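You operate a simulated robot arm through the tools that you are given. There is no shell and no other tool. Be economical: measure what you need, move in short steps, check, and stop when the job is done.

You run a simulated two-armed robot. Do the job below in one go: nothing can be reset, and whatever is moved stays where it is left.

Task
Wind the laser to the height on the tablet and lock the column.
Fine: wake the tablet and leave it on the heights page.

It is judged by the outcome, as a careful person would: the job done as asked, and still so three seconds after it is handed in. It fails if anything else is knocked over, pushed out of place, dropped, spilled or broken.

Robot
Two 7-joint arms with two-finger parallel grippers on one trunk, on a base that drives. Base frame: it is fixed to the floor where the robot stands at the start and does not move with it; the origin is under the middle of the robot, x ahead of it, y to its left, z up. Readings come in m, degrees, newtons and seconds.
The left shoulder is at the start at [0.05, 0.168, 1.032], the right one opposite. Each reaches about 0.79 m from its shoulder. Places, roughly: wake key [0.8, 0, 1.4]; next key [0.8, -0.1, 1.4]; tablet [0.8, -0.1, 1.5]; column lock [0.4, -2.4, 0.9]; laser column [0.5, -2.4, 1]. Payload 1.57 kg a hand.
The TCP of each hand is the grasp point between the finger pads, 0.03 m short of the fingertips. In the tool frame z runs along the fingers and y along their closing line. The gripper opens to 0.08 m. The fingers are 0.017 m wide and 0.012 m thick; the gripper's body (0.04 by 0.082 m) begins 0.08 m behind the TCP.
Orientation is told as [roll, pitch, yaw] about the base's x, y, z axes, in that order, counted from this pose: with the fingers straight down and closing along the base's y, the tool's x points along the base's -x, its y along +y and its z along -z.

Tools
- The arms move only by the tool servo_tool. It takes "left_increments", "right_increments" or both (then of equal length, played together; a hand with none holds still); each is a list of rows, each an object of numbers (a shift or turn left out is 0, a gripper value left out holds the last): "ax", "ay", "az": the turn, a rotation vector about the tool's x, y, z in degrees; "dx", "dy", "dz": the shift along the tool's x, y, z in m; "gripper": the closure in counts, from 0 (fully open) to 255 (shut). In form: [{"ax": .., "ay": .., "az": .., "dx": .., "dy": .., "dz": .., "gripper": ..}, ...]. A call has 1 to 20 rows; each row shifts and turns the commanded pose from where the row before left it, along the tool's axes as they then stand. Each row takes 0.2 s and may step no farther than 0.05 m and 8.6 degrees from the row before; otherwise, or with a gripper value out of range, the whole call is refused. A pose out of reach is approached as far as the arm can. The call stops where the force on the tool passes 40 N (or 10 N more than at its start, if that is more) or the arm is blocked; 0.2 s more then pass. The fingers move at their own pace (about 0.045 m/s each) and stop on an object; they squeeze with about 27 N. The grip force told is the motor's: it shows also when the fingers shut on nothing. Time passes only in rows, and 0.2 s behind the last, so rows that do not move let the fingers close. The reply holds the time, the measured pose of the TCP, the force on the tool along the base axes, the opening and the grip force, in the units named above and with some noise, and new pictures: "pictures" is both (left out), scene, wrist or none (wrist: the cameras of the hands that moved).
- Cameras (640 x 400 px; columns grow to the right, rows downward): "scene" is now at [0.1245, -0.0102, 1.269]; the picture's right is [-0.08, -1.00, 0.00], its down [-0.14, 0.01, -0.99] and it looks along [0.99, -0.08, -0.14] (base axes); focal length 214 px, centre (320, 200). "left" rides on the left gripper at [0.072, 0.007, -0.122] in its tool frame; the picture's right is [-0.09, 1.00, 0.00], its down [-0.84, -0.08, -0.54] and it looks along [-0.54, -0.05, 0.84] (tool axes); focal length 238 px, centre (320, 200). "right" rides on the right gripper at [0.072, -0.007, -0.122] in its tool frame; the picture's right is [0.09, 1.00, 0.00], its down [-0.84, 0.08, -0.54] and it looks along [-0.54, 0.05, 0.84] (tool axes); focal length 238 px, centre (320, 200). There is no depth. A picture from a camera that has moved, and an enlarged one, comes with that camera's place and axes in the base frame and with its lens. The place of the scene camera against the robot may be out by one fixed shift of up to 0.025 m in any direction.
- lift_body(by): slides the trunk up (or, below 0, down) by that many m; the arms and the scene camera ride with it, the base frame stays. It gives what a move gives, with no picture.
- roll_base(legs): drives the robot by 1 to 6 legs, each [ahead, left, turn to the left] in m, m and degrees, along the robot's own axes; the way and the turn of a leg run together, so that a leg with both is an arc; at most 1.5 m and 180 degrees a leg. The arms and the cameras ride along, it lands a little off, and it stops where it bumps. It gives what a move gives, and a new picture of the scene camera.
- head_to(pan, tilt): turns the head with the scene camera to pan (to the left, within 80 degrees either way) and tilt (down, from -29 to 69), counted from straight ahead of the robot. It gives what a move gives, and a new picture of the scene camera.
- enlarge(camera, box): a new picture of the part [left, top, right, bottom] of that camera's present view, enlarged. It takes no simulated time.
- sign_off(): hands the job in; it is judged then, once.

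Work in short steps. Places have to be worked out from the pictures, the camera data and where the tool is seen: move nearer, look again, correct. Check each grasp and each placing, and mend what went wrong. You have 120 turns and 170 pictures in all, those below and enlarged ones among them. Open the grippers and draw the arms clear of the work before you hand the job in, unless the task says otherwise; then end with one line.

The tools are called after "Call:" as a command line: name --argument value ..., lists and objects as JSON in quotes. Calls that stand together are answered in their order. servo_tool: Moves the arms, as the interface text tells. Its arguments: {"type":"object","properties":{"left_increments":{"type":"array","items":{"type":"object","properties":{"ax":{"type":"number"},"ay":{"type":"number"},"az":{"type":"number"},"dx":{"type":"number"},"dy":{"type":"number"},"dz":{"type":"number"},"gripper":{"type":"number"}}}},"right_increments":{"type":"array","items":{"type":"object","properties":{"ax":{"type":"number"},"ay":{"type":"number"},"az":{"type":"number"},"dx":{"type":"number"},"dy":{"type":"number"},"dz":{"type":"number"},"gripper":{"type":"number"}}}},"pictures":{"type":"string","enum":["both","scene","wrist","none"]}},"required":[]} The other tools are called the same way: lift_body (by) slides the trunk up or down; roll_base (legs) drives the base; head_to (pan, tilt) turns the head that bears the scene camera; enlarge (camera, box) takes an enlarged picture of a part of a camera's view; sign_off () hands the job in.

At the start:

```text
time_s: 0.0
left_ee_pos: [0.5046, 0.2317, 0.9989]
left_orientation: [-0.1, 0.0, 0.2]
left_contact_force: [0.2, 0.4, -0.8]
left_opening: 0.08
left_grip_force: 0.0
right_ee_pos: [0.4446, -0.1646, 1.0001]
right_orientation: [0.0, 0.0, -0.2]
right_contact_force: [0.3, -0.8, 0.4]
right_opening: 0.0801
right_grip_force: 0.1
trunk travel left (down, up): [-0.2, 0.243]
robot x, y, heading: [0.0034, -0.0032, -0.2]
head pan, tilt: [-4.8, 8.1]
```

scene: 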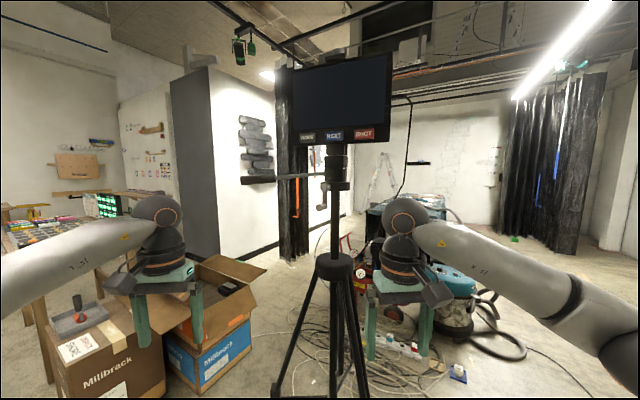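
right: 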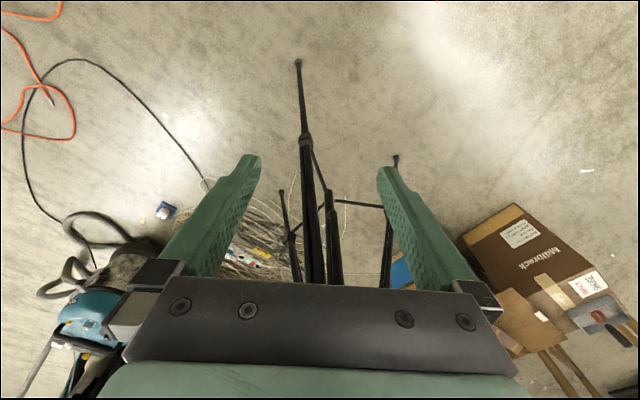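
left: 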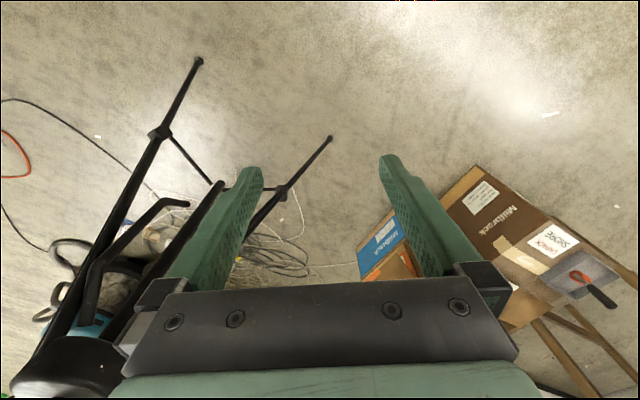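

The tablet stands on a tripod ahead, with three keys on its lower bezel. I enlarge that area to read the keys.

Call:
enlarge --camera "scene" --box '[270, 40, 410, 220]'

```text
2.22 times, centred on (340, 130) of scene
camera zoom: at [0.1245, -0.0102, 1.269], right [-0.08, -1.0, 0.0], down [-0.14, 0.01, -0.99], along [0.99, -0.08, -0.14], focal length 477 px, centre (276, 356)
```

zoom: 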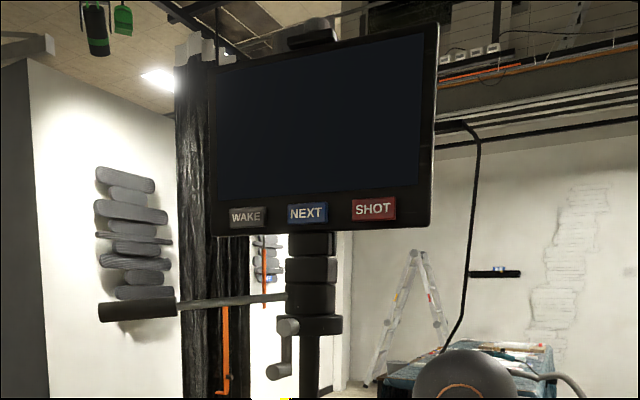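

Dark screen; WAKE, NEXT and SHOT are clear. I estimate wake at about [0.8,-0.025,1.37] and next at about [0.8,-0.107,1.37]. I raise the trunk so the right arm can reach.

Call:
lift_body --by 0.2

Call:
servo_tool --right_increments '[{"ay": -8.5, "gripper": 255}, {"ay": -8.5}, {"ay": -8.5}, {"ay": -8.5}, {"ay": -8.5}, {"ay": -8.5}, {"ay": -8.5}, {"ay": -8.5}, {"ay": -8.5}, {"ay": -8.5}, {"ay": -5}]' --pictures "both"

```text
time_s: 2.2
left_ee_pos: [0.5049, 0.2316, 1.1996]
left_orientation: [0.0, 0.0, 0.1]
left_contact_force: [0.0, -0.1, -1.2]
left_opening: 0.0801
left_grip_force: 0.0
right_ee_pos: [0.4438, -0.1641, 1.1995]
right_orientation: [0.0, -0.1, -0.2]
right_contact_force: [-0.2, -0.3, -0.3]
right_opening: 0.0799
right_grip_force: 0.1
trunk travel left (down, up): [-0.4, 0.043]
robot x, y, heading: [0.002, 0.0033, -0.0]
head pan, tilt: [-4.8, 8.1]
```

```text
time_s: 4.6
left_ee_pos: [0.5044, 0.2343, 1.2007]
left_orientation: [-0.1, 0.1, 0.2]
left_contact_force: [-0.5, 0.4, -0.1]
left_opening: 0.0799
left_grip_force: 0.1
right_ee_pos: [0.4608, -0.1414, 1.201]
right_orientation: [1.9, -81.9, 0.1]
right_contact_force: [-0.1, 0.2, -0.5]
right_opening: 0.0
right_grip_force: 21.4
right hand out of reach, approached as far as the arm can: row 9, 10, 11
trunk travel left (down, up): [-0.4, 0.043]
robot x, y, heading: [0.0021, 0.001, -0.0]
head pan, tilt: [-4.8, 8.1]
camera scene: at [0.1239, -0.0081, 1.469], right [-0.08, -1.0, 0.0], down [-0.14, 0.01, -0.99], along [0.99, -0.08, -0.14], focal length 214 px, centre (320, 200)
camera right: at [0.3298, -0.151, 1.1463], right [-0.04, 1.0, -0.09], down [-0.42, 0.06, 0.91], along [0.91, 0.08, 0.41], focal length 238 px, centre (320, 200)
```

scene: 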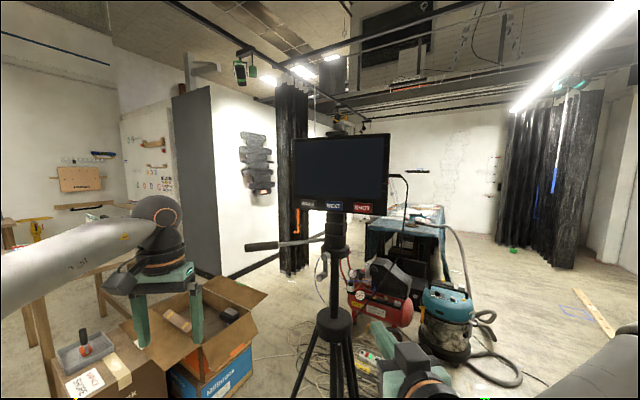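
right: 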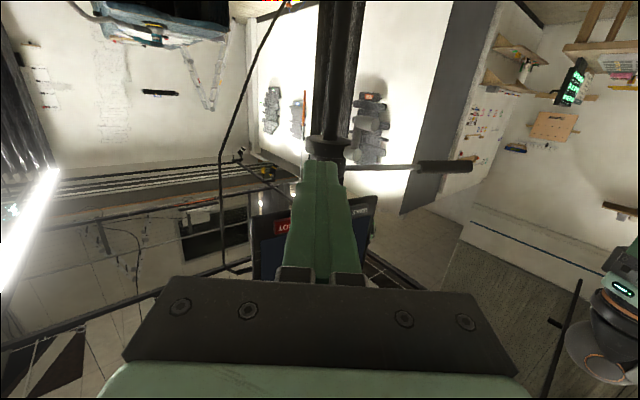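

The hand folds too near the shoulder for a level pose, but extending it should fix that. I enlarge the keys from this second height to triangulate.

Call:
enlarge --camera "scene" --box '[280, 120, 400, 220]'

```text
4.00 times, centred on (340, 170) of scene
camera zoom: at [0.1239, -0.0081, 1.469], right [-0.08, -1.0, 0.0], down [-0.14, 0.01, -0.99], along [0.99, -0.08, -0.14], focal length 858 px, centre (240, 320)
```

zoom: 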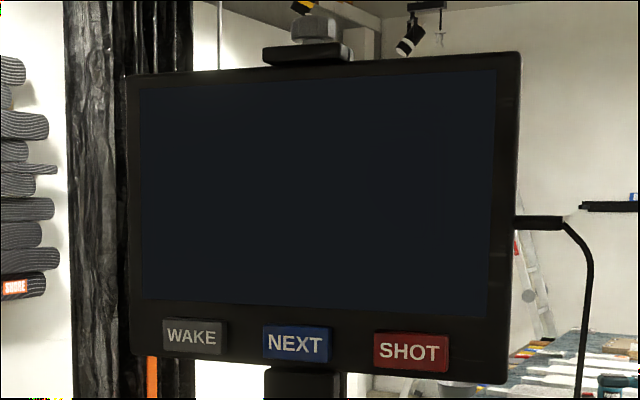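

Triangulating gives wake ≈ [0.784,-0.026,1.363] and next ≈ [0.741,-0.099,1.363]. The tablet is yawed about 29° and faces the left arm, so I'll press with the left hand. I turn the right hand back down while the left rises and turns level.

Call:
servo_tool --left_increments '[{"dz": -0.04, "dx": -0.02, "gripper": 255}, {"dz": -0.04, "dx": -0.02}, {"dz": -0.04, "dx": -0.02}, {"dz": -0.04}, {"ay": -8.5}, {"ay": -8.5}, {"ay": -8.5}, {"ay": -8.5}, {"ay": -8.5}, {"ay": -8.5}, {"ay": -8.5}, {"ay": -8.5}, {"ay": -8.5}, {"ay": -8.5}, {"ay": -5}, {"ax": 7.25}, {"ax": 7.25}, {"ax": 7.25}, {"ax": 7.25}]' --right_increments '[{"ay": 8.5}, {"ay": 8.5}, {"ay": 8.5}, {"ay": 8.5}, {"ay": 8.5}, {"ay": 8.5}, {"ay": 8.5}, {"ay": 8.5}, {"ay": 8.5}, {"ay": 8.5}, {"ay": 5}, {"dy": -0.02}, {"dy": -0.02}, {"dy": -0.02}, {"dy": -0.02}, {}, {}, {}, {}]'

```text
time_s: 8.6
left_ee_pos: [0.5397, 0.2259, 1.3289]
left_orientation: [172.1, -89.9, 158.9]
left_contact_force: [0.2, 0.0, 0.9]
left_opening: 0.0
left_grip_force: 20.9
left hand out of reach, approached as far as the arm can: row 3, 4
right_ee_pos: [0.4608, -0.2244, 1.1999]
right_orientation: [0.0, 6.6, 0.4]
right_contact_force: [0.8, -0.3, 0.2]
right_opening: 0.0
right_grip_force: 20.9
trunk travel left (down, up): [-0.4, 0.043]
robot x, y, heading: [0.0023, -0.0024, -0.1]
head pan, tilt: [-4.8, 8.1]
camera scene: at [0.1245, -0.01, 1.469], right [-0.08, -1.0, 0.0], down [-0.14, 0.01, -0.99], along [0.99, -0.08, -0.14], focal length 214 px, centre (320, 200)
camera right: at [0.4046, -0.2306, 1.3287], right [-0.1, 1.0, 0.01], down [0.89, 0.08, 0.44], along [0.44, 0.05, -0.9], focal length 238 px, centre (320, 200)
camera left: at [0.4359, 0.2893, 1.2579], right [0.48, 0.87, 0.09], down [-0.51, 0.2, 0.84], along [0.71, -0.45, 0.54], focal length 238 px, centre (320, 200)
```

scene: 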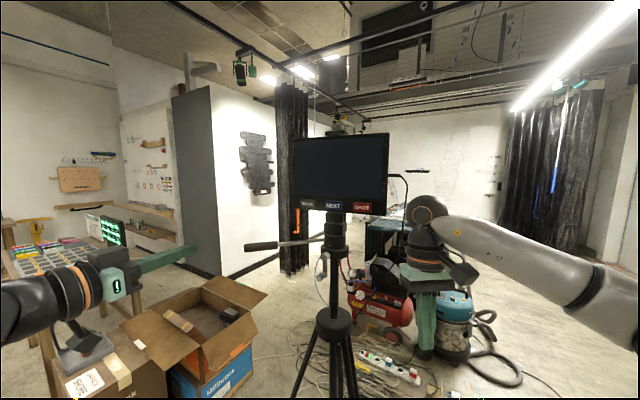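
right: 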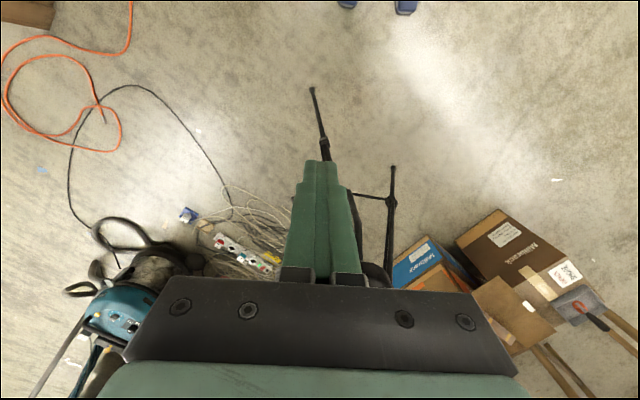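
left: 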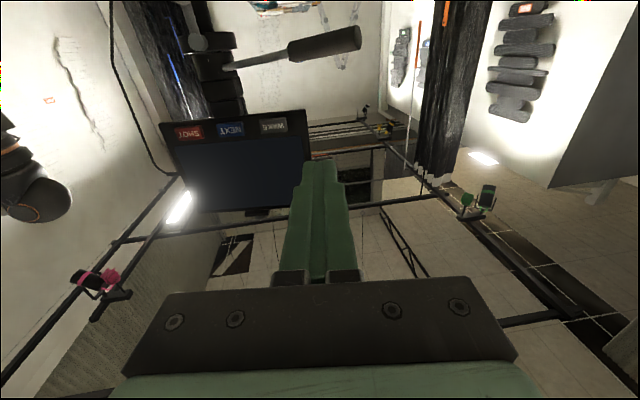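

Cross-checking with the left hand camera refines wake to about [0.784,-0.016,1.375]. I move the left hand to a standoff about 5 cm in front of it.

Call:
servo_tool --left_increments '[{"dy": -0.03, "dx": -0.015}, {"dy": -0.03, "dx": -0.015}, {"dy": -0.032, "dx": -0.016}, {"dz": 0.04}, {"dz": 0.04}, {"dz": 0.04}, {"dz": 0.04}, {"dz": 0.04}, {"dz": 0.04}]'

```text
time_s: 10.6
left_ee_pos: [0.7046, 0.0287, 1.3763]
left_orientation: [78.0, -89.9, -107.1]
left_contact_force: [0.1, 0.0, 0.1]
left_opening: 0.0
left_grip_force: 21.0
right_ee_pos: [0.4612, -0.2258, 1.2001]
right_orientation: [0.0, 6.6, 0.3]
right_contact_force: [-0.5, -0.1, -0.4]
right_opening: 0.0002
right_grip_force: 21.4
trunk travel left (down, up): [-0.4, 0.043]
robot x, y, heading: [-0.0007, 0.0009, -0.1]
head pan, tilt: [-4.8, 8.1]
camera scene: at [0.125, -0.0111, 1.4689], right [-0.08, -1.0, 0.0], down [-0.14, 0.01, -0.99], along [0.99, -0.08, -0.14], focal length 214 px, centre (320, 200)
camera left: at [0.6014, 0.0919, 1.3038], right [0.48, 0.87, 0.09], down [-0.51, 0.19, 0.84], along [0.71, -0.45, 0.54], focal length 238 px, centre (320, 200)
```

scene: 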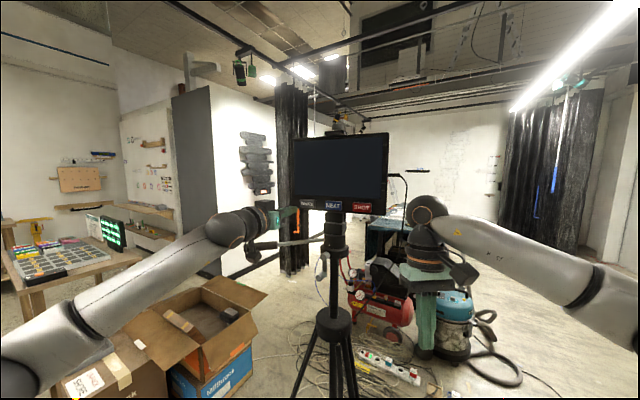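
left: 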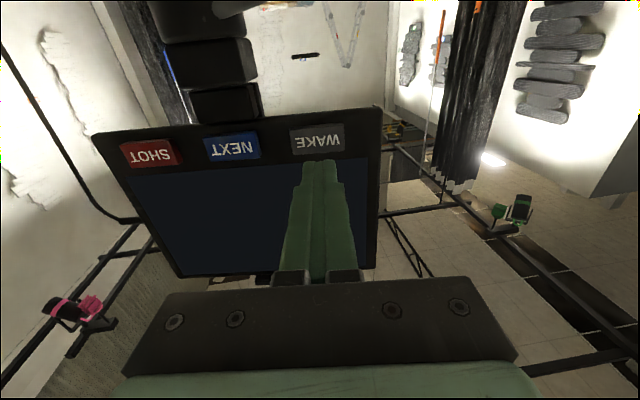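

The fingertips line up with WAKE, with contact expected after roughly 7 cm of travel. I approach and look before touching.

Call:
servo_tool --left_increments '[{"dz": 0.02, "dy": -0.003}, {"dz": 0.02}, {"dz": 0.012}]'

```text
time_s: 11.4
left_ee_pos: [0.7506, -0.0005, 1.3762]
left_orientation: [114.7, -90.0, -143.7]
left_contact_force: [-0.3, -0.1, -0.3]
left_opening: 0.0002
left_grip_force: 20.8
right_ee_pos: [0.4613, -0.225, 1.2002]
right_orientation: [0.0, 6.6, 0.3]
right_contact_force: [-0.2, 0.0, -0.1]
right_opening: 0.0
right_grip_force: 21.3
trunk travel left (down, up): [-0.4, 0.043]
robot x, y, heading: [-0.001, 0.0007, -0.1]
head pan, tilt: [-4.8, 8.1]
camera scene: at [0.1246, -0.0106, 1.469], right [-0.08, -1.0, 0.0], down [-0.14, 0.01, -0.99], along [0.99, -0.08, -0.14], focal length 214 px, centre (320, 200)
camera left: at [0.6459, 0.0642, 1.3042], right [0.48, 0.87, 0.09], down [-0.51, 0.19, 0.84], along [0.71, -0.45, 0.54], focal length 238 px, centre (320, 200)
```

scene: 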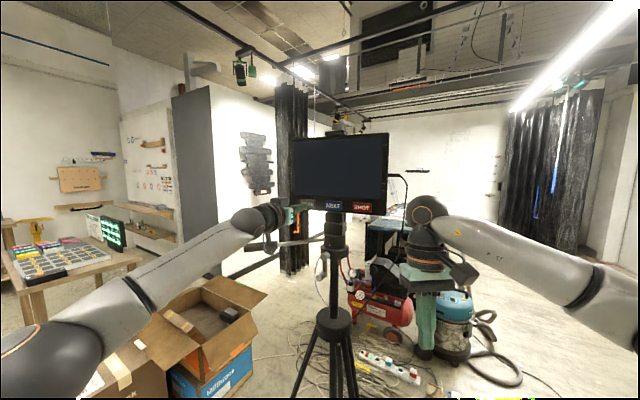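
left: 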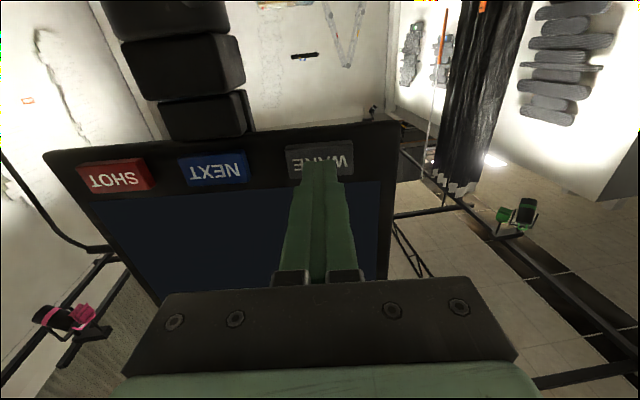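

The fingertip covers WAKE; I press on in small steps.

Call:
servo_tool --left_increments '[{"dz": 0.008}, {"dz": 0.006}, {"dz": 0.004}]'

```text
time_s: 12.2
left_ee_pos: [0.7641, -0.009, 1.3749]
left_orientation: [88.0, -90.0, -116.8]
left_contact_force: [0.3, -0.3, -0.5]
left_opening: 0.0
left_grip_force: 21.3
right_ee_pos: [0.4602, -0.2251, 1.1993]
right_orientation: [-0.1, 6.6, 0.4]
right_contact_force: [0.3, 0.5, 0.6]
right_opening: 0.0
right_grip_force: 21.5
trunk travel left (down, up): [-0.4, 0.043]
robot x, y, heading: [-0.0015, -0.0016, -0.0]
head pan, tilt: [-4.8, 8.1]
camera scene: at [0.1245, -0.0103, 1.469], right [-0.08, -1.0, 0.0], down [-0.14, 0.01, -0.99], along [0.99, -0.08, -0.14], focal length 214 px, centre (320, 200)
camera left: at [0.6608, 0.0555, 1.3041], right [0.48, 0.87, 0.09], down [-0.51, 0.19, 0.84], along [0.71, -0.45, 0.54], focal length 238 px, centre (320, 200)
```

scene: 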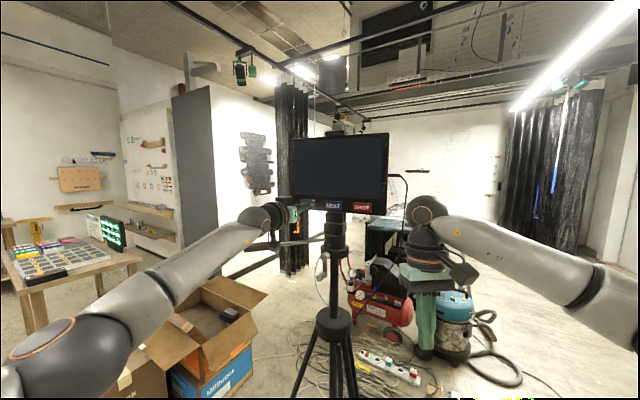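
left: 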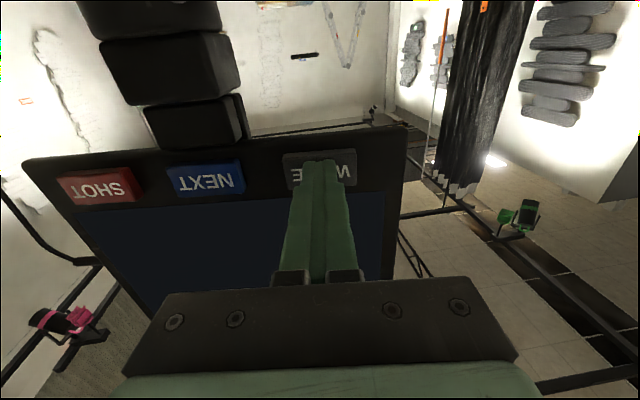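

No contact yet; I go on in small steps until there is force or the screen wakes.

Call:
servo_tool --left_increments '[{"dz": 0.004}, {"dz": 0.003}, {"dz": 0.003}]'

```text
time_s: 13.0
left_ee_pos: [0.7707, -0.012, 1.376]
left_orientation: [-165.4, -87.2, 139.9]
left_contact_force: [-17.6, 0.0, -5.5]
left_opening: 0.0002
left_grip_force: 21.6
left hand out of reach, approached as far as the arm can: row 3
right_ee_pos: [0.4578, -0.2253, 1.2006]
right_orientation: [0.0, 6.5, 0.4]
right_contact_force: [-0.1, 0.0, 0.4]
right_opening: 0.0
right_grip_force: 21.3
trunk travel left (down, up): [-0.4, 0.043]
robot x, y, heading: [-0.0012, 0.0013, 0.0]
head pan, tilt: [-4.8, 8.1]
camera scene: at [0.1212, -0.0104, 1.4692], right [-0.08, -1.0, 0.0], down [-0.14, 0.01, -0.99], along [0.99, -0.08, -0.14], focal length 214 px, centre (320, 200)
camera left: at [0.6665, 0.0446, 1.2979], right [0.43, 0.9, 0.08], down [-0.55, 0.19, 0.81], along [0.72, -0.39, 0.58], focal length 238 px, centre (320, 200)
```

scene: 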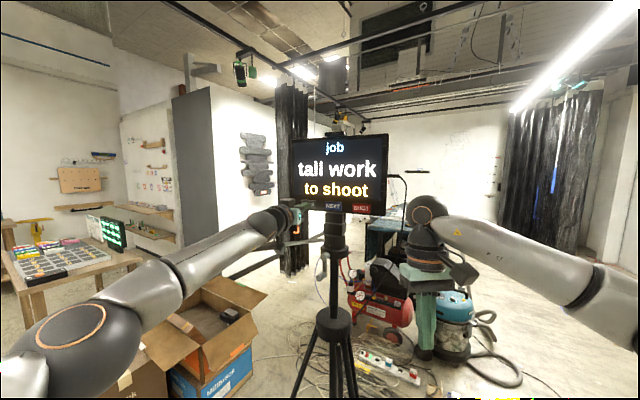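
left: 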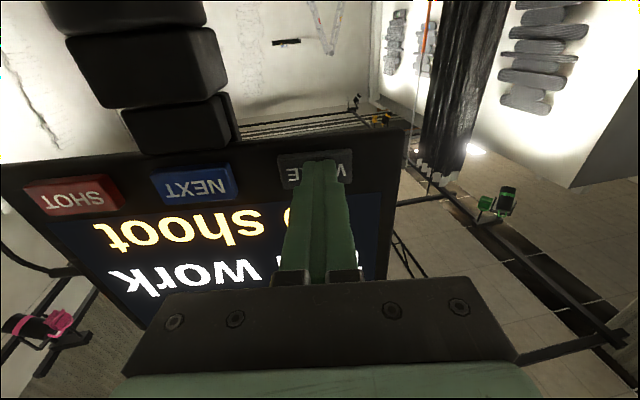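

The tablet woke on its job page. I back off straight and slide 8.6 cm along the tablet to line up with NEXT.

Call:
servo_tool --left_increments '[{"dz": -0.02}, {"dz": -0.02}, {"dy": -0.03}, {"dy": -0.03}, {"dy": -0.026}, {}]'

```text
time_s: 14.4
left_ee_pos: [0.6963, -0.0682, 1.3755]
left_orientation: [-99.1, -90.0, 70.1]
left_contact_force: [1.1, -0.7, 0.0]
left_opening: 0.0
left_grip_force: 20.8
right_ee_pos: [0.4604, -0.2242, 1.1988]
right_orientation: [0.1, 6.6, 0.4]
right_contact_force: [-0.4, -0.5, -0.1]
right_opening: 0.0
right_grip_force: 21.6
trunk travel left (down, up): [-0.4, 0.043]
robot x, y, heading: [0.0029, 0.0015, -0.1]
head pan, tilt: [-4.8, 8.1]
camera scene: at [0.1246, -0.0098, 1.469], right [-0.08, -1.0, 0.0], down [-0.14, 0.01, -0.99], along [0.99, -0.08, -0.14], focal length 214 px, centre (320, 200)
camera left: at [0.592, -0.0052, 1.3047], right [0.48, 0.87, 0.09], down [-0.51, 0.19, 0.84], along [0.71, -0.45, 0.54], focal length 238 px, centre (320, 200)
```

scene: 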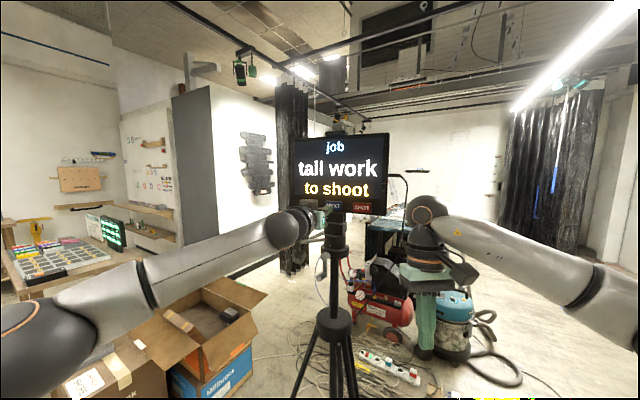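
left: 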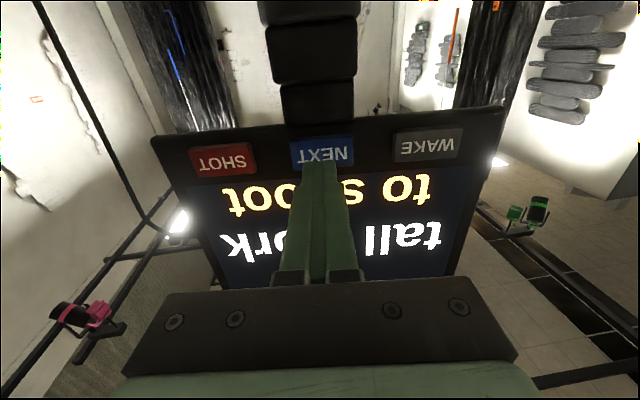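

NEXT lines up with the fingertip. Press: about 3.6 cm to contact.

Call:
servo_tool --left_increments '[{"dz": 0.02}, {"dz": 0.012}, {"dz": 0.004}, {"dz": 0.003}]'

```text
time_s: 15.4
left_ee_pos: [0.7301, -0.0864, 1.3767]
left_orientation: [131.4, -89.9, -160.2]
left_contact_force: [-2.7, 2.1, -0.9]
left_opening: 0.0
left_grip_force: 21.6
right_ee_pos: [0.461, -0.223, 1.1996]
right_orientation: [0.0, 6.6, 0.3]
right_contact_force: [-0.2, -0.6, 0.1]
right_opening: 0.0002
right_grip_force: 21.4
trunk travel left (down, up): [-0.4, 0.043]
robot x, y, heading: [0.0005, -0.0006, 0.2]
head pan, tilt: [-4.8, 8.1]
camera scene: at [0.1239, -0.0095, 1.4691], right [-0.08, -1.0, 0.0], down [-0.14, 0.01, -0.99], along [0.99, -0.08, -0.14], focal length 214 px, centre (320, 200)
camera left: at [0.6262, -0.0225, 1.3045], right [0.48, 0.87, 0.09], down [-0.51, 0.19, 0.84], along [0.71, -0.45, 0.54], focal length 238 px, centre (320, 200)
```

scene: 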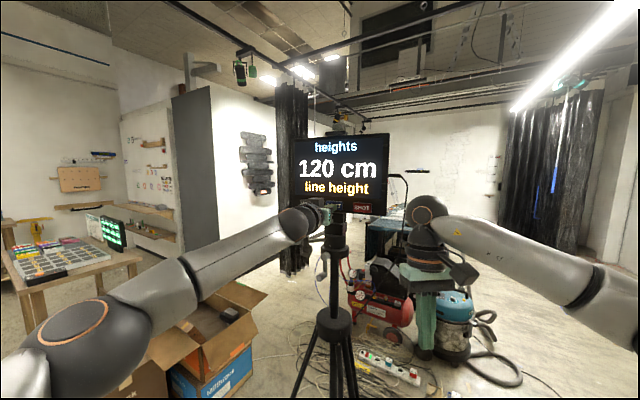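
left: 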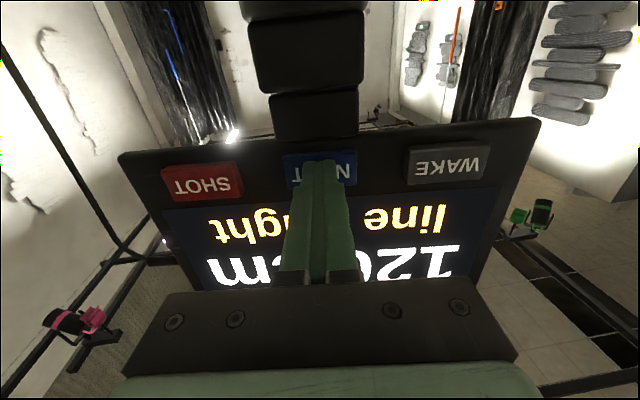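

The heights page reads 120 cm line height. I back off straight and retract the arm, then confirm the page with an enlargement.

Call:
servo_tool --left_increments '[{"dz": -0.03}, {"dz": -0.04}, {"dz": -0.04}, {"dz": -0.04}, {"dz": -0.03}, {"dy": 0.03}, {"dy": 0.03}, {"dy": 0.03}, {"dx": 0.04}, {"dx": 0.04}]' --pictures "none"

Call:
enlarge --camera "scene" --box '[280, 120, 400, 220]'

Call:
head_to --pan -75 --tilt 15

```text
time_s: 17.6
left_ee_pos: [0.6173, 0.0776, 1.2971]
left_orientation: [173.9, -89.9, 157.1]
left_contact_force: [0.0, -1.1, -0.3]
left_opening: 0.0001
left_grip_force: 21.1
right_ee_pos: [0.4615, -0.2248, 1.1987]
right_orientation: [0.1, 6.6, 0.4]
right_contact_force: [-0.6, -0.3, 0.2]
right_opening: 0.0
right_grip_force: 21.0
trunk travel left (down, up): [-0.4, 0.043]
robot x, y, heading: [-0.0013, 0.0001, 0.1]
head pan, tilt: [-4.8, 8.1]
```

```text
4.00 times, centred on (340, 170) of scene
camera zoom: at [0.1247, -0.0098, 1.469], right [-0.08, -1.0, 0.0], down [-0.14, 0.01, -0.99], along [0.99, -0.08, -0.14], focal length 858 px, centre (240, 320)
```

zoom: 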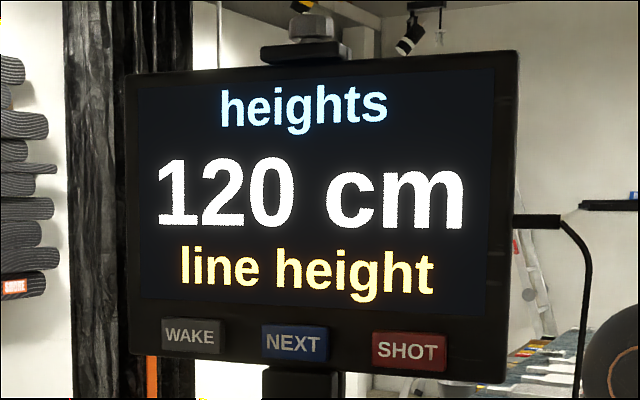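

```text
time_s: 19.0
left_ee_pos: [0.6184, 0.0783, 1.2965]
left_orientation: [140.6, -90.1, -169.7]
left_contact_force: [0.7, 1.5, 0.2]
left_opening: 0.0
left_grip_force: 21.2
right_ee_pos: [0.4621, -0.2245, 1.2003]
right_orientation: [0.0, 6.6, 0.4]
right_contact_force: [-0.2, 0.1, 0.2]
right_opening: 0.0
right_grip_force: 20.7
trunk travel left (down, up): [-0.4, 0.043]
robot x, y, heading: [0.0024, -0.0006, 0.1]
head pan, tilt: [-75.0, 15.0]
camera scene: at [0.0564, -0.0926, 1.4578], right [-0.97, -0.26, 0.0], down [-0.07, 0.25, -0.97], along [0.25, -0.93, -0.26], focal length 214 px, centre (320, 200)
```

scene: 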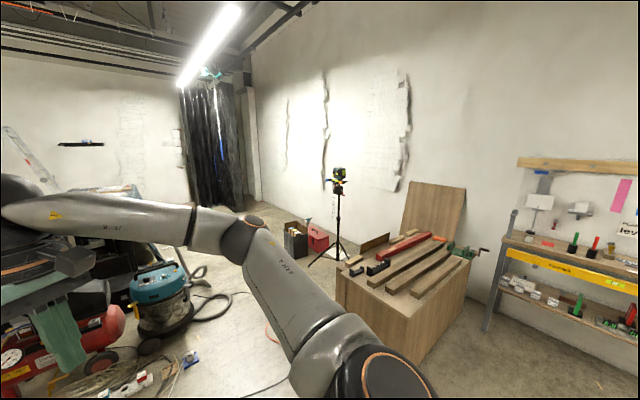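

The page is confirmed: 120 cm line height. The laser stands on its tripod to the right; I enlarge it.

Call:
enlarge --camera "scene" --box '[290, 150, 390, 270]'

Call:
enlarge --camera "scene" --box '[500, 140, 640, 240]'

```text
3.33 times, centred on (340, 210) of scene
camera zoom: at [0.0564, -0.0926, 1.4578], right [-0.97, -0.26, 0.0], down [-0.07, 0.25, -0.97], along [0.25, -0.93, -0.26], focal length 715 px, centre (253, 167)
```

zoom: 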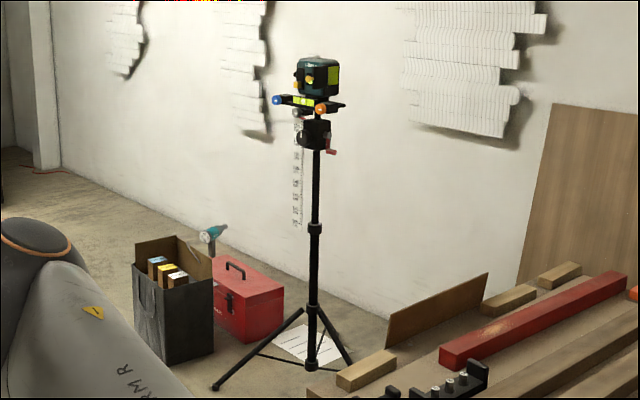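

```text
4.00 times, centred on (570, 190) of scene
camera zoom: at [0.0564, -0.0926, 1.4578], right [-0.97, -0.26, 0.0], down [-0.07, 0.25, -0.97], along [0.25, -0.93, -0.26], focal length 858 px, centre (-680, 240)
```

zoom: 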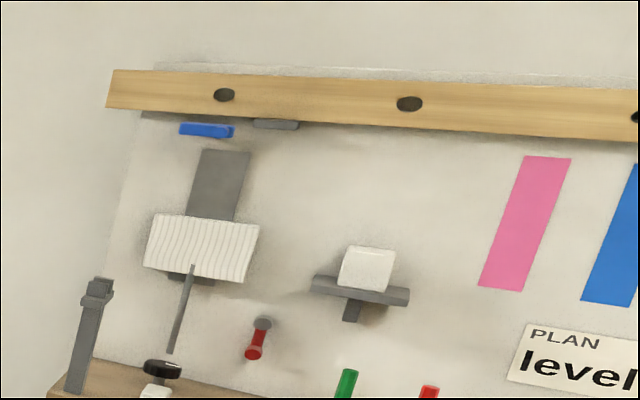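

Before driving, I draw the left hand back and turn it downward so nothing sweeps the tablet.

Call:
servo_tool --left_increments '[{"dz": -0.04, "dy": 0.03}, {"dz": -0.04, "dy": 0.03}, {"dz": -0.03, "dy": 0.03}, {"ax": -7.25}, {"ax": -7.25}, {"ax": -7.25}, {"ax": -7.25}, {"ay": 8.5}, {"ay": 8.5}, {"ay": 8.5}, {"ay": 8.5}, {"ay": 8.5}, {"ay": 8.5}, {"ay": 8.5}, {"ay": 8.5}, {"ay": 8.5}, {"ay": 8.5}, {"ay": 5}]' --pictures "none"

Call:
roll_base --legs '[[-0.15, 0, 0], [0, 0, -90]]'

```text
time_s: 22.8
left_ee_pos: [0.5535, 0.2604, 1.304]
left_orientation: [0.1, -0.3, -0.1]
left_contact_force: [-0.3, -0.5, 0.0]
left_opening: 0.0001
left_grip_force: 21.0
left hand out of reach, approached as far as the arm can: row 7, 18
right_ee_pos: [0.4601, -0.2235, 1.1993]
right_orientation: [-0.1, 6.6, 0.5]
right_contact_force: [0.1, 0.0, -0.5]
right_opening: 0.0
right_grip_force: 21.6
trunk travel left (down, up): [-0.4, 0.043]
robot x, y, heading: [-0.0019, 0.001, 0.1]
head pan, tilt: [-75.0, 15.0]
```

```text
time_s: 28.0
left_ee_pos: [0.1139, -0.5507, 1.3049]
left_orientation: [0.0, -0.2, -89.3]
left_contact_force: [-0.4, 0.2, 0.1]
left_opening: 0.0001
left_grip_force: 21.2
right_ee_pos: [-0.3716, -0.4632, 1.2004]
right_orientation: [-0.1, 6.7, -89.1]
right_contact_force: [0.2, 0.0, -0.5]
right_opening: 0.0
right_grip_force: 21.3
trunk travel left (down, up): [-0.4, 0.043]
robot x, y, heading: [-0.1509, -0.001, -89.5]
head pan, tilt: [-75.0, 15.0]
camera scene: at [-0.2488, -0.0675, 1.4578], right [-0.27, 0.96, 0.0], down [0.25, 0.07, -0.97], along [-0.93, -0.26, -0.26], focal length 214 px, centre (320, 200)
```

scene: 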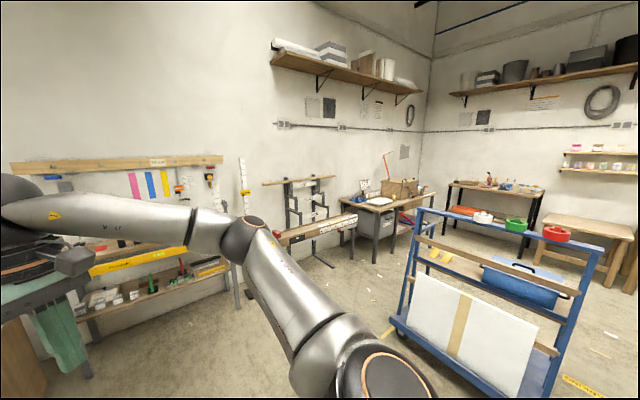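

I look ahead along the travel direction.

Call:
head_to --pan 15 --tilt 30

```text
time_s: 29.6
left_ee_pos: [0.1147, -0.5513, 1.3047]
left_orientation: [0.0, -0.2, -89.2]
left_contact_force: [-0.7, 0.9, 0.3]
left_opening: 0.0
left_grip_force: 21.2
right_ee_pos: [-0.3715, -0.463, 1.1994]
right_orientation: [0.0, 6.6, -89.1]
right_contact_force: [0.0, -0.3, 0.2]
right_opening: 0.0
right_grip_force: 21.3
trunk travel left (down, up): [-0.4, 0.043]
robot x, y, heading: [-0.1532, -0.0048, -89.8]
head pan, tilt: [15.0, 30.0]
camera scene: at [-0.1345, -0.1296, 1.4336], right [-0.96, -0.27, 0.0], down [-0.13, 0.48, -0.87], along [0.23, -0.83, -0.5], focal length 214 px, centre (320, 200)
```

scene: 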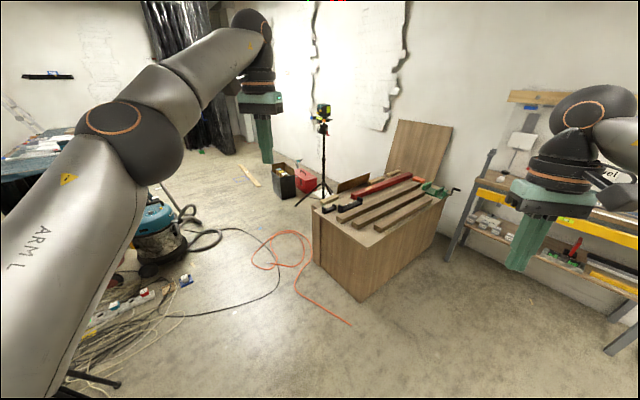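

The crate's near corner is at about [0.29,-1.43], so I'll keep to x≈0.7. I drive to about [0.7,-1.1] and look.

Call:
roll_base --legs '[[0.55, 0, 0], [0.4, 0.85, 0], [0.15, 0, 0]]'

```text
time_s: 38.3
left_ee_pos: [0.9613, -1.6506, 1.3046]
left_orientation: [0.1, -0.2, -89.7]
left_contact_force: [0.2, -0.6, -0.7]
left_opening: 0.0
left_grip_force: 21.3
right_ee_pos: [0.4765, -1.5595, 1.199]
right_orientation: [0.0, 6.6, -89.6]
right_contact_force: [-0.2, -0.7, -0.1]
right_opening: 0.0
right_grip_force: 21.2
trunk travel left (down, up): [-0.4, 0.043]
robot x, y, heading: [0.6989, -1.1011, -89.9]
head pan, tilt: [15.0, 30.0]
camera scene: at [0.7157, -1.2285, 1.4335], right [-0.97, -0.26, 0.0], down [-0.13, 0.48, -0.87], along [0.22, -0.84, -0.5], focal length 214 px, centre (320, 200)
```

scene: 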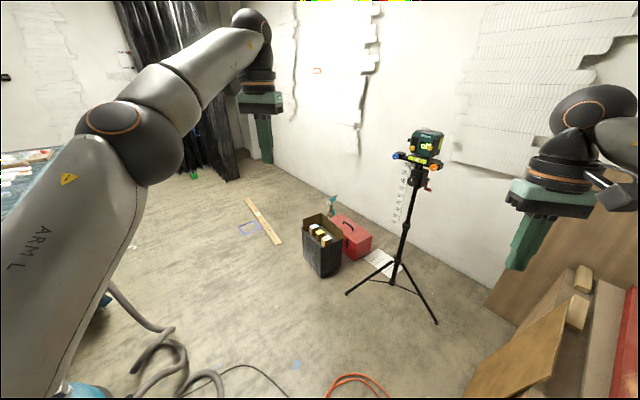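

Call:
enlarge --camera "scene" --box '[370, 120, 470, 200]'

Call:
head_to --pan -12 --tilt 25

```text
5.00 times, centred on (420, 160) of scene
camera zoom: at [0.7157, -1.2285, 1.4335], right [-0.97, -0.26, 0.0], down [-0.13, 0.48, -0.87], along [0.22, -0.84, -0.5], focal length 1072 px, centre (-180, 400)
```

zoom: 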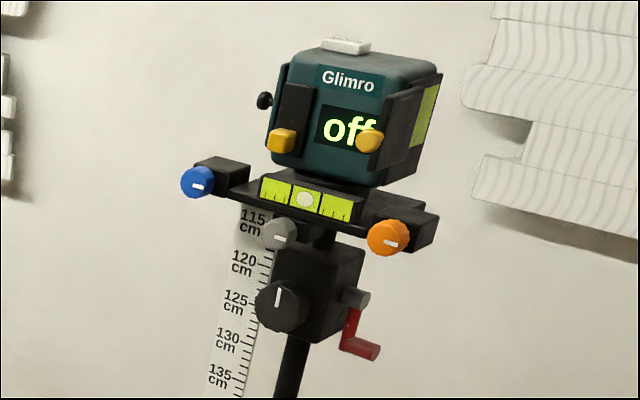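

```text
time_s: 39.2
left_ee_pos: [0.9619, -1.6511, 1.3056]
left_orientation: [0.2, -0.2, -89.7]
left_contact_force: [1.1, 0.2, 0.1]
left_opening: 0.0001
left_grip_force: 21.3
right_ee_pos: [0.4751, -1.5595, 1.1998]
right_orientation: [0.0, 6.6, -89.6]
right_contact_force: [0.0, 0.5, -0.2]
right_opening: 0.0003
right_grip_force: 20.7
trunk travel left (down, up): [-0.4, 0.043]
robot x, y, heading: [0.7017, -1.0987, -90.1]
head pan, tilt: [-12.0, 25.0]
camera scene: at [0.6732, -1.2305, 1.4415], right [-0.98, 0.21, 0.0], down [0.09, 0.41, -0.91], along [-0.19, -0.89, -0.42], focal length 214 px, centre (320, 200)
```

scene: 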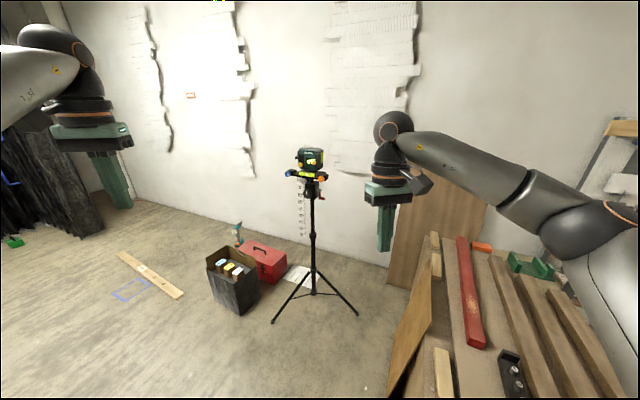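

The laser has an upright scale, a black lock knob on the block and a red crank on the right. I fold both hands back, lower the trunk, and then drive to about y=-1.7.

Call:
servo_tool --left_increments '[{"dx": 0.03}, {"dx": 0.03}, {"dx": 0.03}, {"dx": 0.03}, {"dx": 0.03}]' --right_increments '[{"dx": 0.03, "dy": -0.02}, {"dx": 0.03, "dy": -0.02}, {"dx": 0.03, "dy": -0.02}, {"dx": 0.03, "dy": -0.02}, {"dx": 0.03, "dy": -0.02}]' --pictures "none"

Call:
lift_body --by -0.2

Call:
roll_base --legs '[[0.55, 0, 0]]'

```text
time_s: 40.4
left_ee_pos: [0.9609, -1.4996, 1.3064]
left_orientation: [0.1, -0.2, -89.9]
left_contact_force: [-0.8, 0.9, -0.5]
left_opening: 0.0
left_grip_force: 21.5
right_ee_pos: [0.3739, -1.4067, 1.2154]
right_orientation: [0.0, 6.5, -89.5]
right_contact_force: [-0.1, -0.3, -0.7]
right_opening: 0.0
right_grip_force: 21.5
trunk travel left (down, up): [-0.4, 0.043]
robot x, y, heading: [0.6982, -1.0953, -90.0]
head pan, tilt: [-12.0, 25.0]
```

```text
time_s: 42.5
left_ee_pos: [0.9612, -1.5009, 1.1045]
left_orientation: [-0.1, -0.2, -89.9]
left_contact_force: [-0.2, -0.7, -0.9]
left_opening: 0.0
left_grip_force: 21.5
right_ee_pos: [0.3743, -1.4101, 1.0154]
right_orientation: [0.0, 6.6, -89.6]
right_contact_force: [-0.4, 0.5, 0.0]
right_opening: 0.0
right_grip_force: 21.4
trunk travel left (down, up): [-0.2, 0.243]
robot x, y, heading: [0.6974, -1.098, -89.9]
head pan, tilt: [-12.0, 25.0]
```

```text
time_s: 45.8
left_ee_pos: [0.9611, -2.0595, 1.1039]
left_orientation: [-0.1, -0.2, -89.8]
left_contact_force: [-0.8, 0.1, -1.0]
left_opening: 0.0
left_grip_force: 21.5
right_ee_pos: [0.375, -1.9682, 1.0155]
right_orientation: [0.0, 6.6, -89.6]
right_contact_force: [0.1, 0.0, -0.6]
right_opening: 0.0002
right_grip_force: 21.7
trunk travel left (down, up): [-0.2, 0.243]
robot x, y, heading: [0.6988, -1.6563, -90.4]
head pan, tilt: [-12.0, 25.0]
camera scene: at [0.6734, -1.789, 1.2415], right [-0.98, 0.21, 0.0], down [0.09, 0.41, -0.91], along [-0.19, -0.89, -0.42], focal length 214 px, centre (320, 200)
```

scene: 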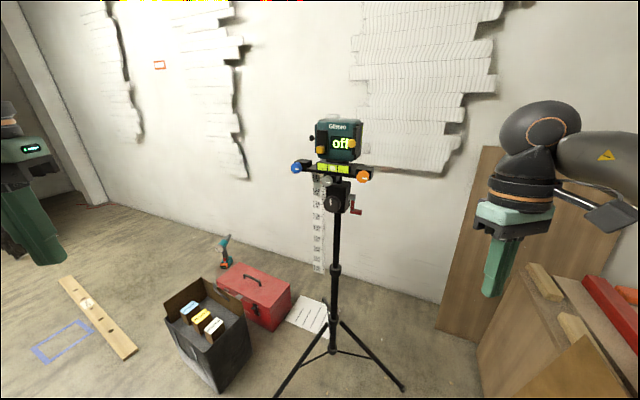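

Call:
enlarge --camera "scene" --box '[280, 110, 400, 220]'

Call:
enlarge --camera "scene" --box '[300, 165, 370, 225]'

Call:
enlarge --camera "scene" --box '[280, 290, 340, 345]'

```text
3.64 times, centred on (340, 165) of scene
camera zoom: at [0.6734, -1.789, 1.2415], right [-0.98, 0.21, 0.0], down [0.09, 0.41, -0.91], along [-0.19, -0.89, -0.42], focal length 780 px, centre (247, 327)
```

zoom: 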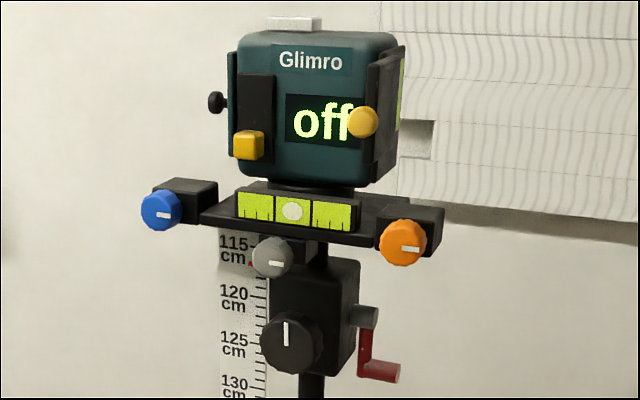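

```text
6.67 times, centred on (335, 195) of scene
camera zoom: at [0.6734, -1.789, 1.2415], right [-0.98, 0.21, 0.0], down [0.09, 0.41, -0.91], along [-0.19, -0.89, -0.42], focal length 1430 px, centre (220, 233)
```

zoom: 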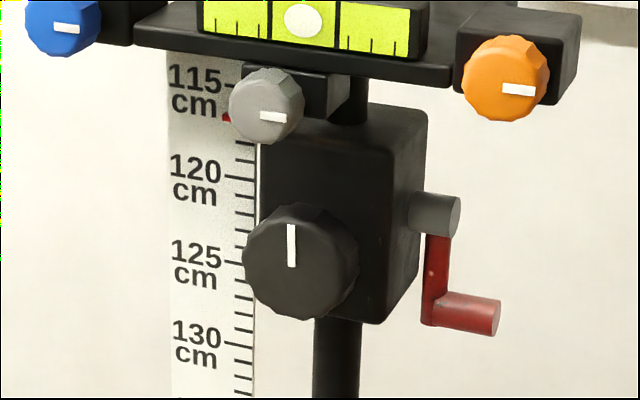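

```text
7.27 times, centred on (310, 318) of scene
camera zoom: at [0.6734, -1.789, 1.2415], right [-0.98, 0.21, 0.0], down [0.09, 0.41, -0.91], along [-0.19, -0.89, -0.42], focal length 1560 px, centre (393, -654)
```

zoom: 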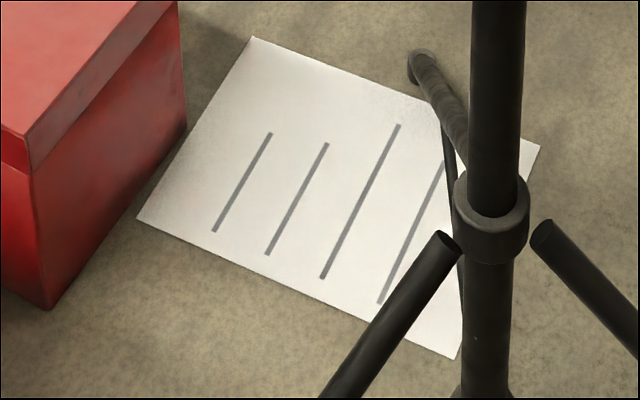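

The pointer is a red mark on the tape near about 117. I need to know which part is the winder and which is the lock, so I pitch the right hand up and view the block from the right side.

Call:
servo_tool --right_increments '[{"ay": -8.5, "dy": -0.02}, {"ay": -8.5, "dy": -0.02}, {"ay": -8.5, "dy": -0.02}, {"ay": -8.5, "dy": -0.02}, {"ay": -8.5, "dy": -0.02}, {"ay": -8.5}, {"ay": -8.5}]'

```text
time_s: 47.4
left_ee_pos: [0.9613, -2.0596, 1.1049]
left_orientation: [-0.1, -0.2, -89.8]
left_contact_force: [0.1, 0.4, -0.5]
left_opening: 0.0001
left_grip_force: 20.9
right_ee_pos: [0.2761, -1.9685, 1.0157]
right_orientation: [-0.2, -53.0, -89.5]
right_contact_force: [-0.3, 0.1, -0.1]
right_opening: 0.0
right_grip_force: 21.2
trunk travel left (down, up): [-0.2, 0.243]
robot x, y, heading: [0.7007, -1.6522, -89.9]
head pan, tilt: [-12.0, 25.0]
camera scene: at [0.6735, -1.7887, 1.2416], right [-0.98, 0.21, 0.0], down [0.09, 0.41, -0.91], along [-0.19, -0.89, -0.42], focal length 214 px, centre (320, 200)
camera right: at [0.2685, -1.8273, 1.0313], right [1.0, 0.06, -0.07], down [0.08, -0.07, 0.99], along [0.06, -1.0, -0.07], focal length 238 px, centre (320, 200)
```

scene: 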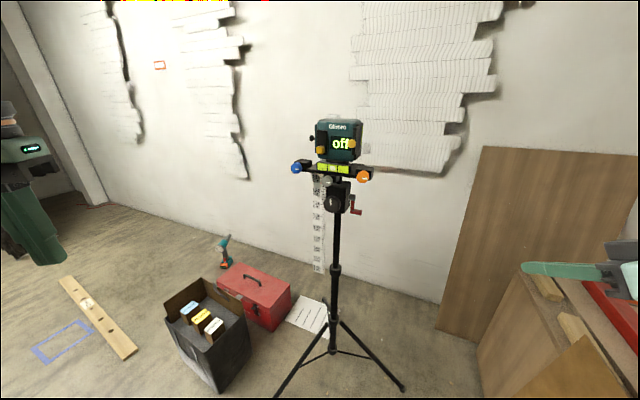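
right: 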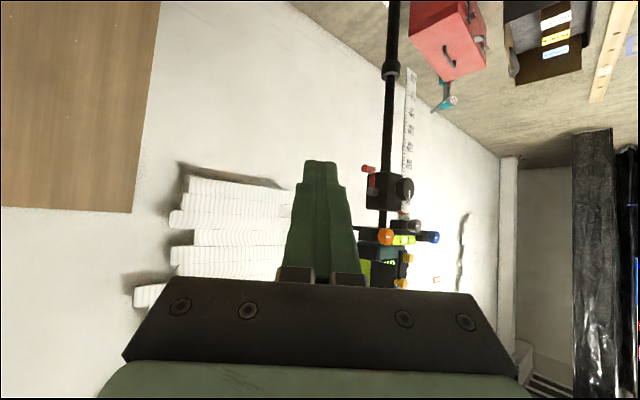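

Call:
enlarge --camera "right" --box '[345, 145, 445, 295]'

```text
2.67 times, centred on (395, 220) of right
camera zoom: at [0.2685, -1.8273, 1.0313], right [1.0, 0.06, -0.07], down [0.08, -0.07, 0.99], along [0.06, -1.0, -0.07], focal length 636 px, centre (120, 147)
```

zoom: 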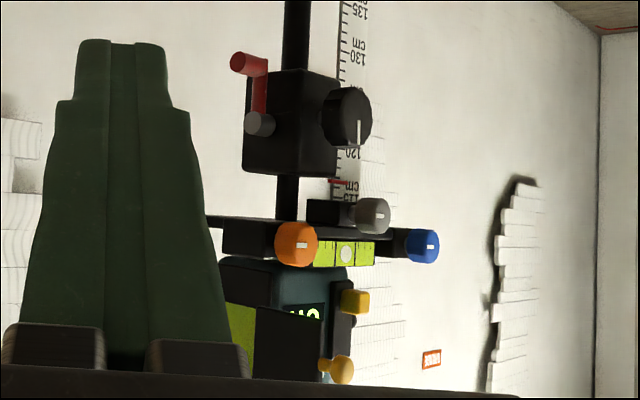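

Triangulating from both cameras, the laser's front faces about [0.57,0.82]. The black knob is at about [0.51,-2.39,0.954] and the red lever/crank handle at about [0.41,-2.40,0.91]. The red one fits the given "column lock" place, so the black knob may be the winder, and I will test this gently. First I reposition the base to face the laser squarely.

Call:
roll_base --legs '[[0.18, 0.19, 0], [0, 0, -35]]'

Call:
head_to --pan 0 --tilt 25

Call:
enlarge --camera "scene" --box '[260, 130, 380, 230]'

```text
time_s: 50.9
left_ee_pos: [0.8713, -2.3197, 1.1051]
left_orientation: [0.0, -0.1, -124.6]
left_contact_force: [0.0, 0.8, 0.3]
left_opening: 0.0002
left_grip_force: 21.2
right_ee_pos: [0.36, -1.8513, 1.0158]
right_orientation: [0.0, -52.9, -124.6]
right_contact_force: [-0.7, 0.4, 0.5]
right_opening: 0.0001
right_grip_force: 21.3
trunk travel left (down, up): [-0.2, 0.243]
robot x, y, heading: [0.8898, -1.8368, -125.1]
head pan, tilt: [-12.0, 25.0]
camera scene: at [0.7898, -1.937, 1.2415], right [-0.68, 0.73, 0.0], down [0.31, 0.29, -0.91], along [-0.66, -0.62, -0.42], focal length 214 px, centre (320, 200)
```

scene: 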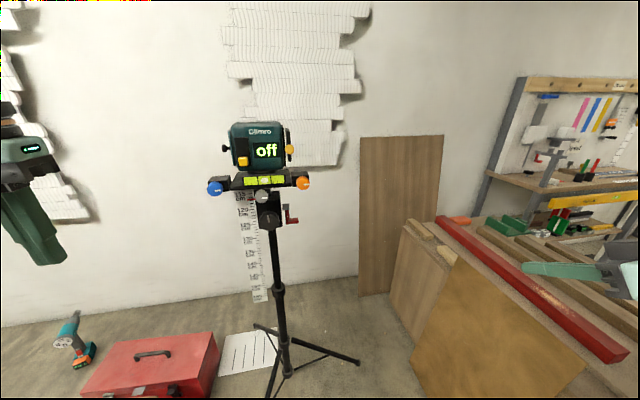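

```text
time_s: 51.6
left_ee_pos: [0.8713, -2.3182, 1.105]
left_orientation: [0.0, -0.2, -124.8]
left_contact_force: [-0.5, 0.2, 0.3]
left_opening: 0.0
left_grip_force: 20.9
right_ee_pos: [0.3603, -1.851, 1.0149]
right_orientation: [0.0, -52.9, -124.5]
right_contact_force: [0.3, 0.3, -0.9]
right_opening: 0.0
right_grip_force: 21.6
trunk travel left (down, up): [-0.2, 0.243]
robot x, y, heading: [0.8883, -1.8391, -125.0]
head pan, tilt: [0.0, 25.0]
camera scene: at [0.8044, -1.9496, 1.2415], right [-0.82, 0.57, 0.0], down [0.24, 0.35, -0.91], along [-0.52, -0.74, -0.42], focal length 214 px, centre (320, 200)
```

scene: 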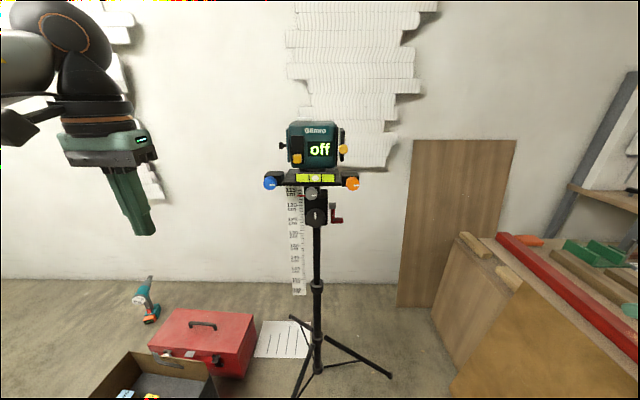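

```text
4.00 times, centred on (320, 180) of scene
camera zoom: at [0.8044, -1.9496, 1.2415], right [-0.82, 0.57, 0.0], down [0.24, 0.35, -0.91], along [-0.52, -0.74, -0.42], focal length 858 px, centre (320, 280)
```

zoom: 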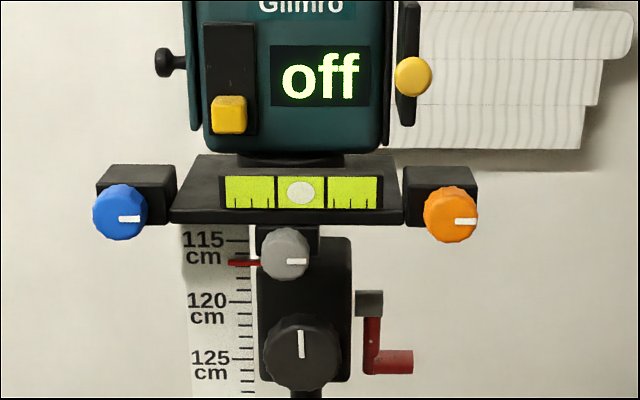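

This is a clear square-on view: the red pointer reads about 116.8 and the target is 120. I bring the right hand level in front of the black knob, opened, with the left hand moved further aside.

Call:
servo_tool --left_increments '[{"dy": 0.03}, {"dy": 0.03}, {"dy": 0.03}, {"dx": 0.03}, {"dx": 0.03}, {}, {}, {}, {}, {}, {}, {}, {}, {}, {}]' --right_increments '[{"dy": 0.04, "gripper": 0}, {"dy": 0.04}, {"dy": 0.04}, {"dy": 0.04}, {"dy": 0.04}, {"dy": 0.045}, {"dy": 0.045}, {"dy": 0.045}, {"dy": 0.045}, {"dy": 0.041, "dz": 0.04}, {"ay": -8.5, "dz": 0.03}, {"ay": -8.5, "dz": 0.01}, {"ay": -8.5}, {"ay": -8.5}, {"ay": -3}]'

```text
refused: row 10 steps farther than a row can; nothing moved
```

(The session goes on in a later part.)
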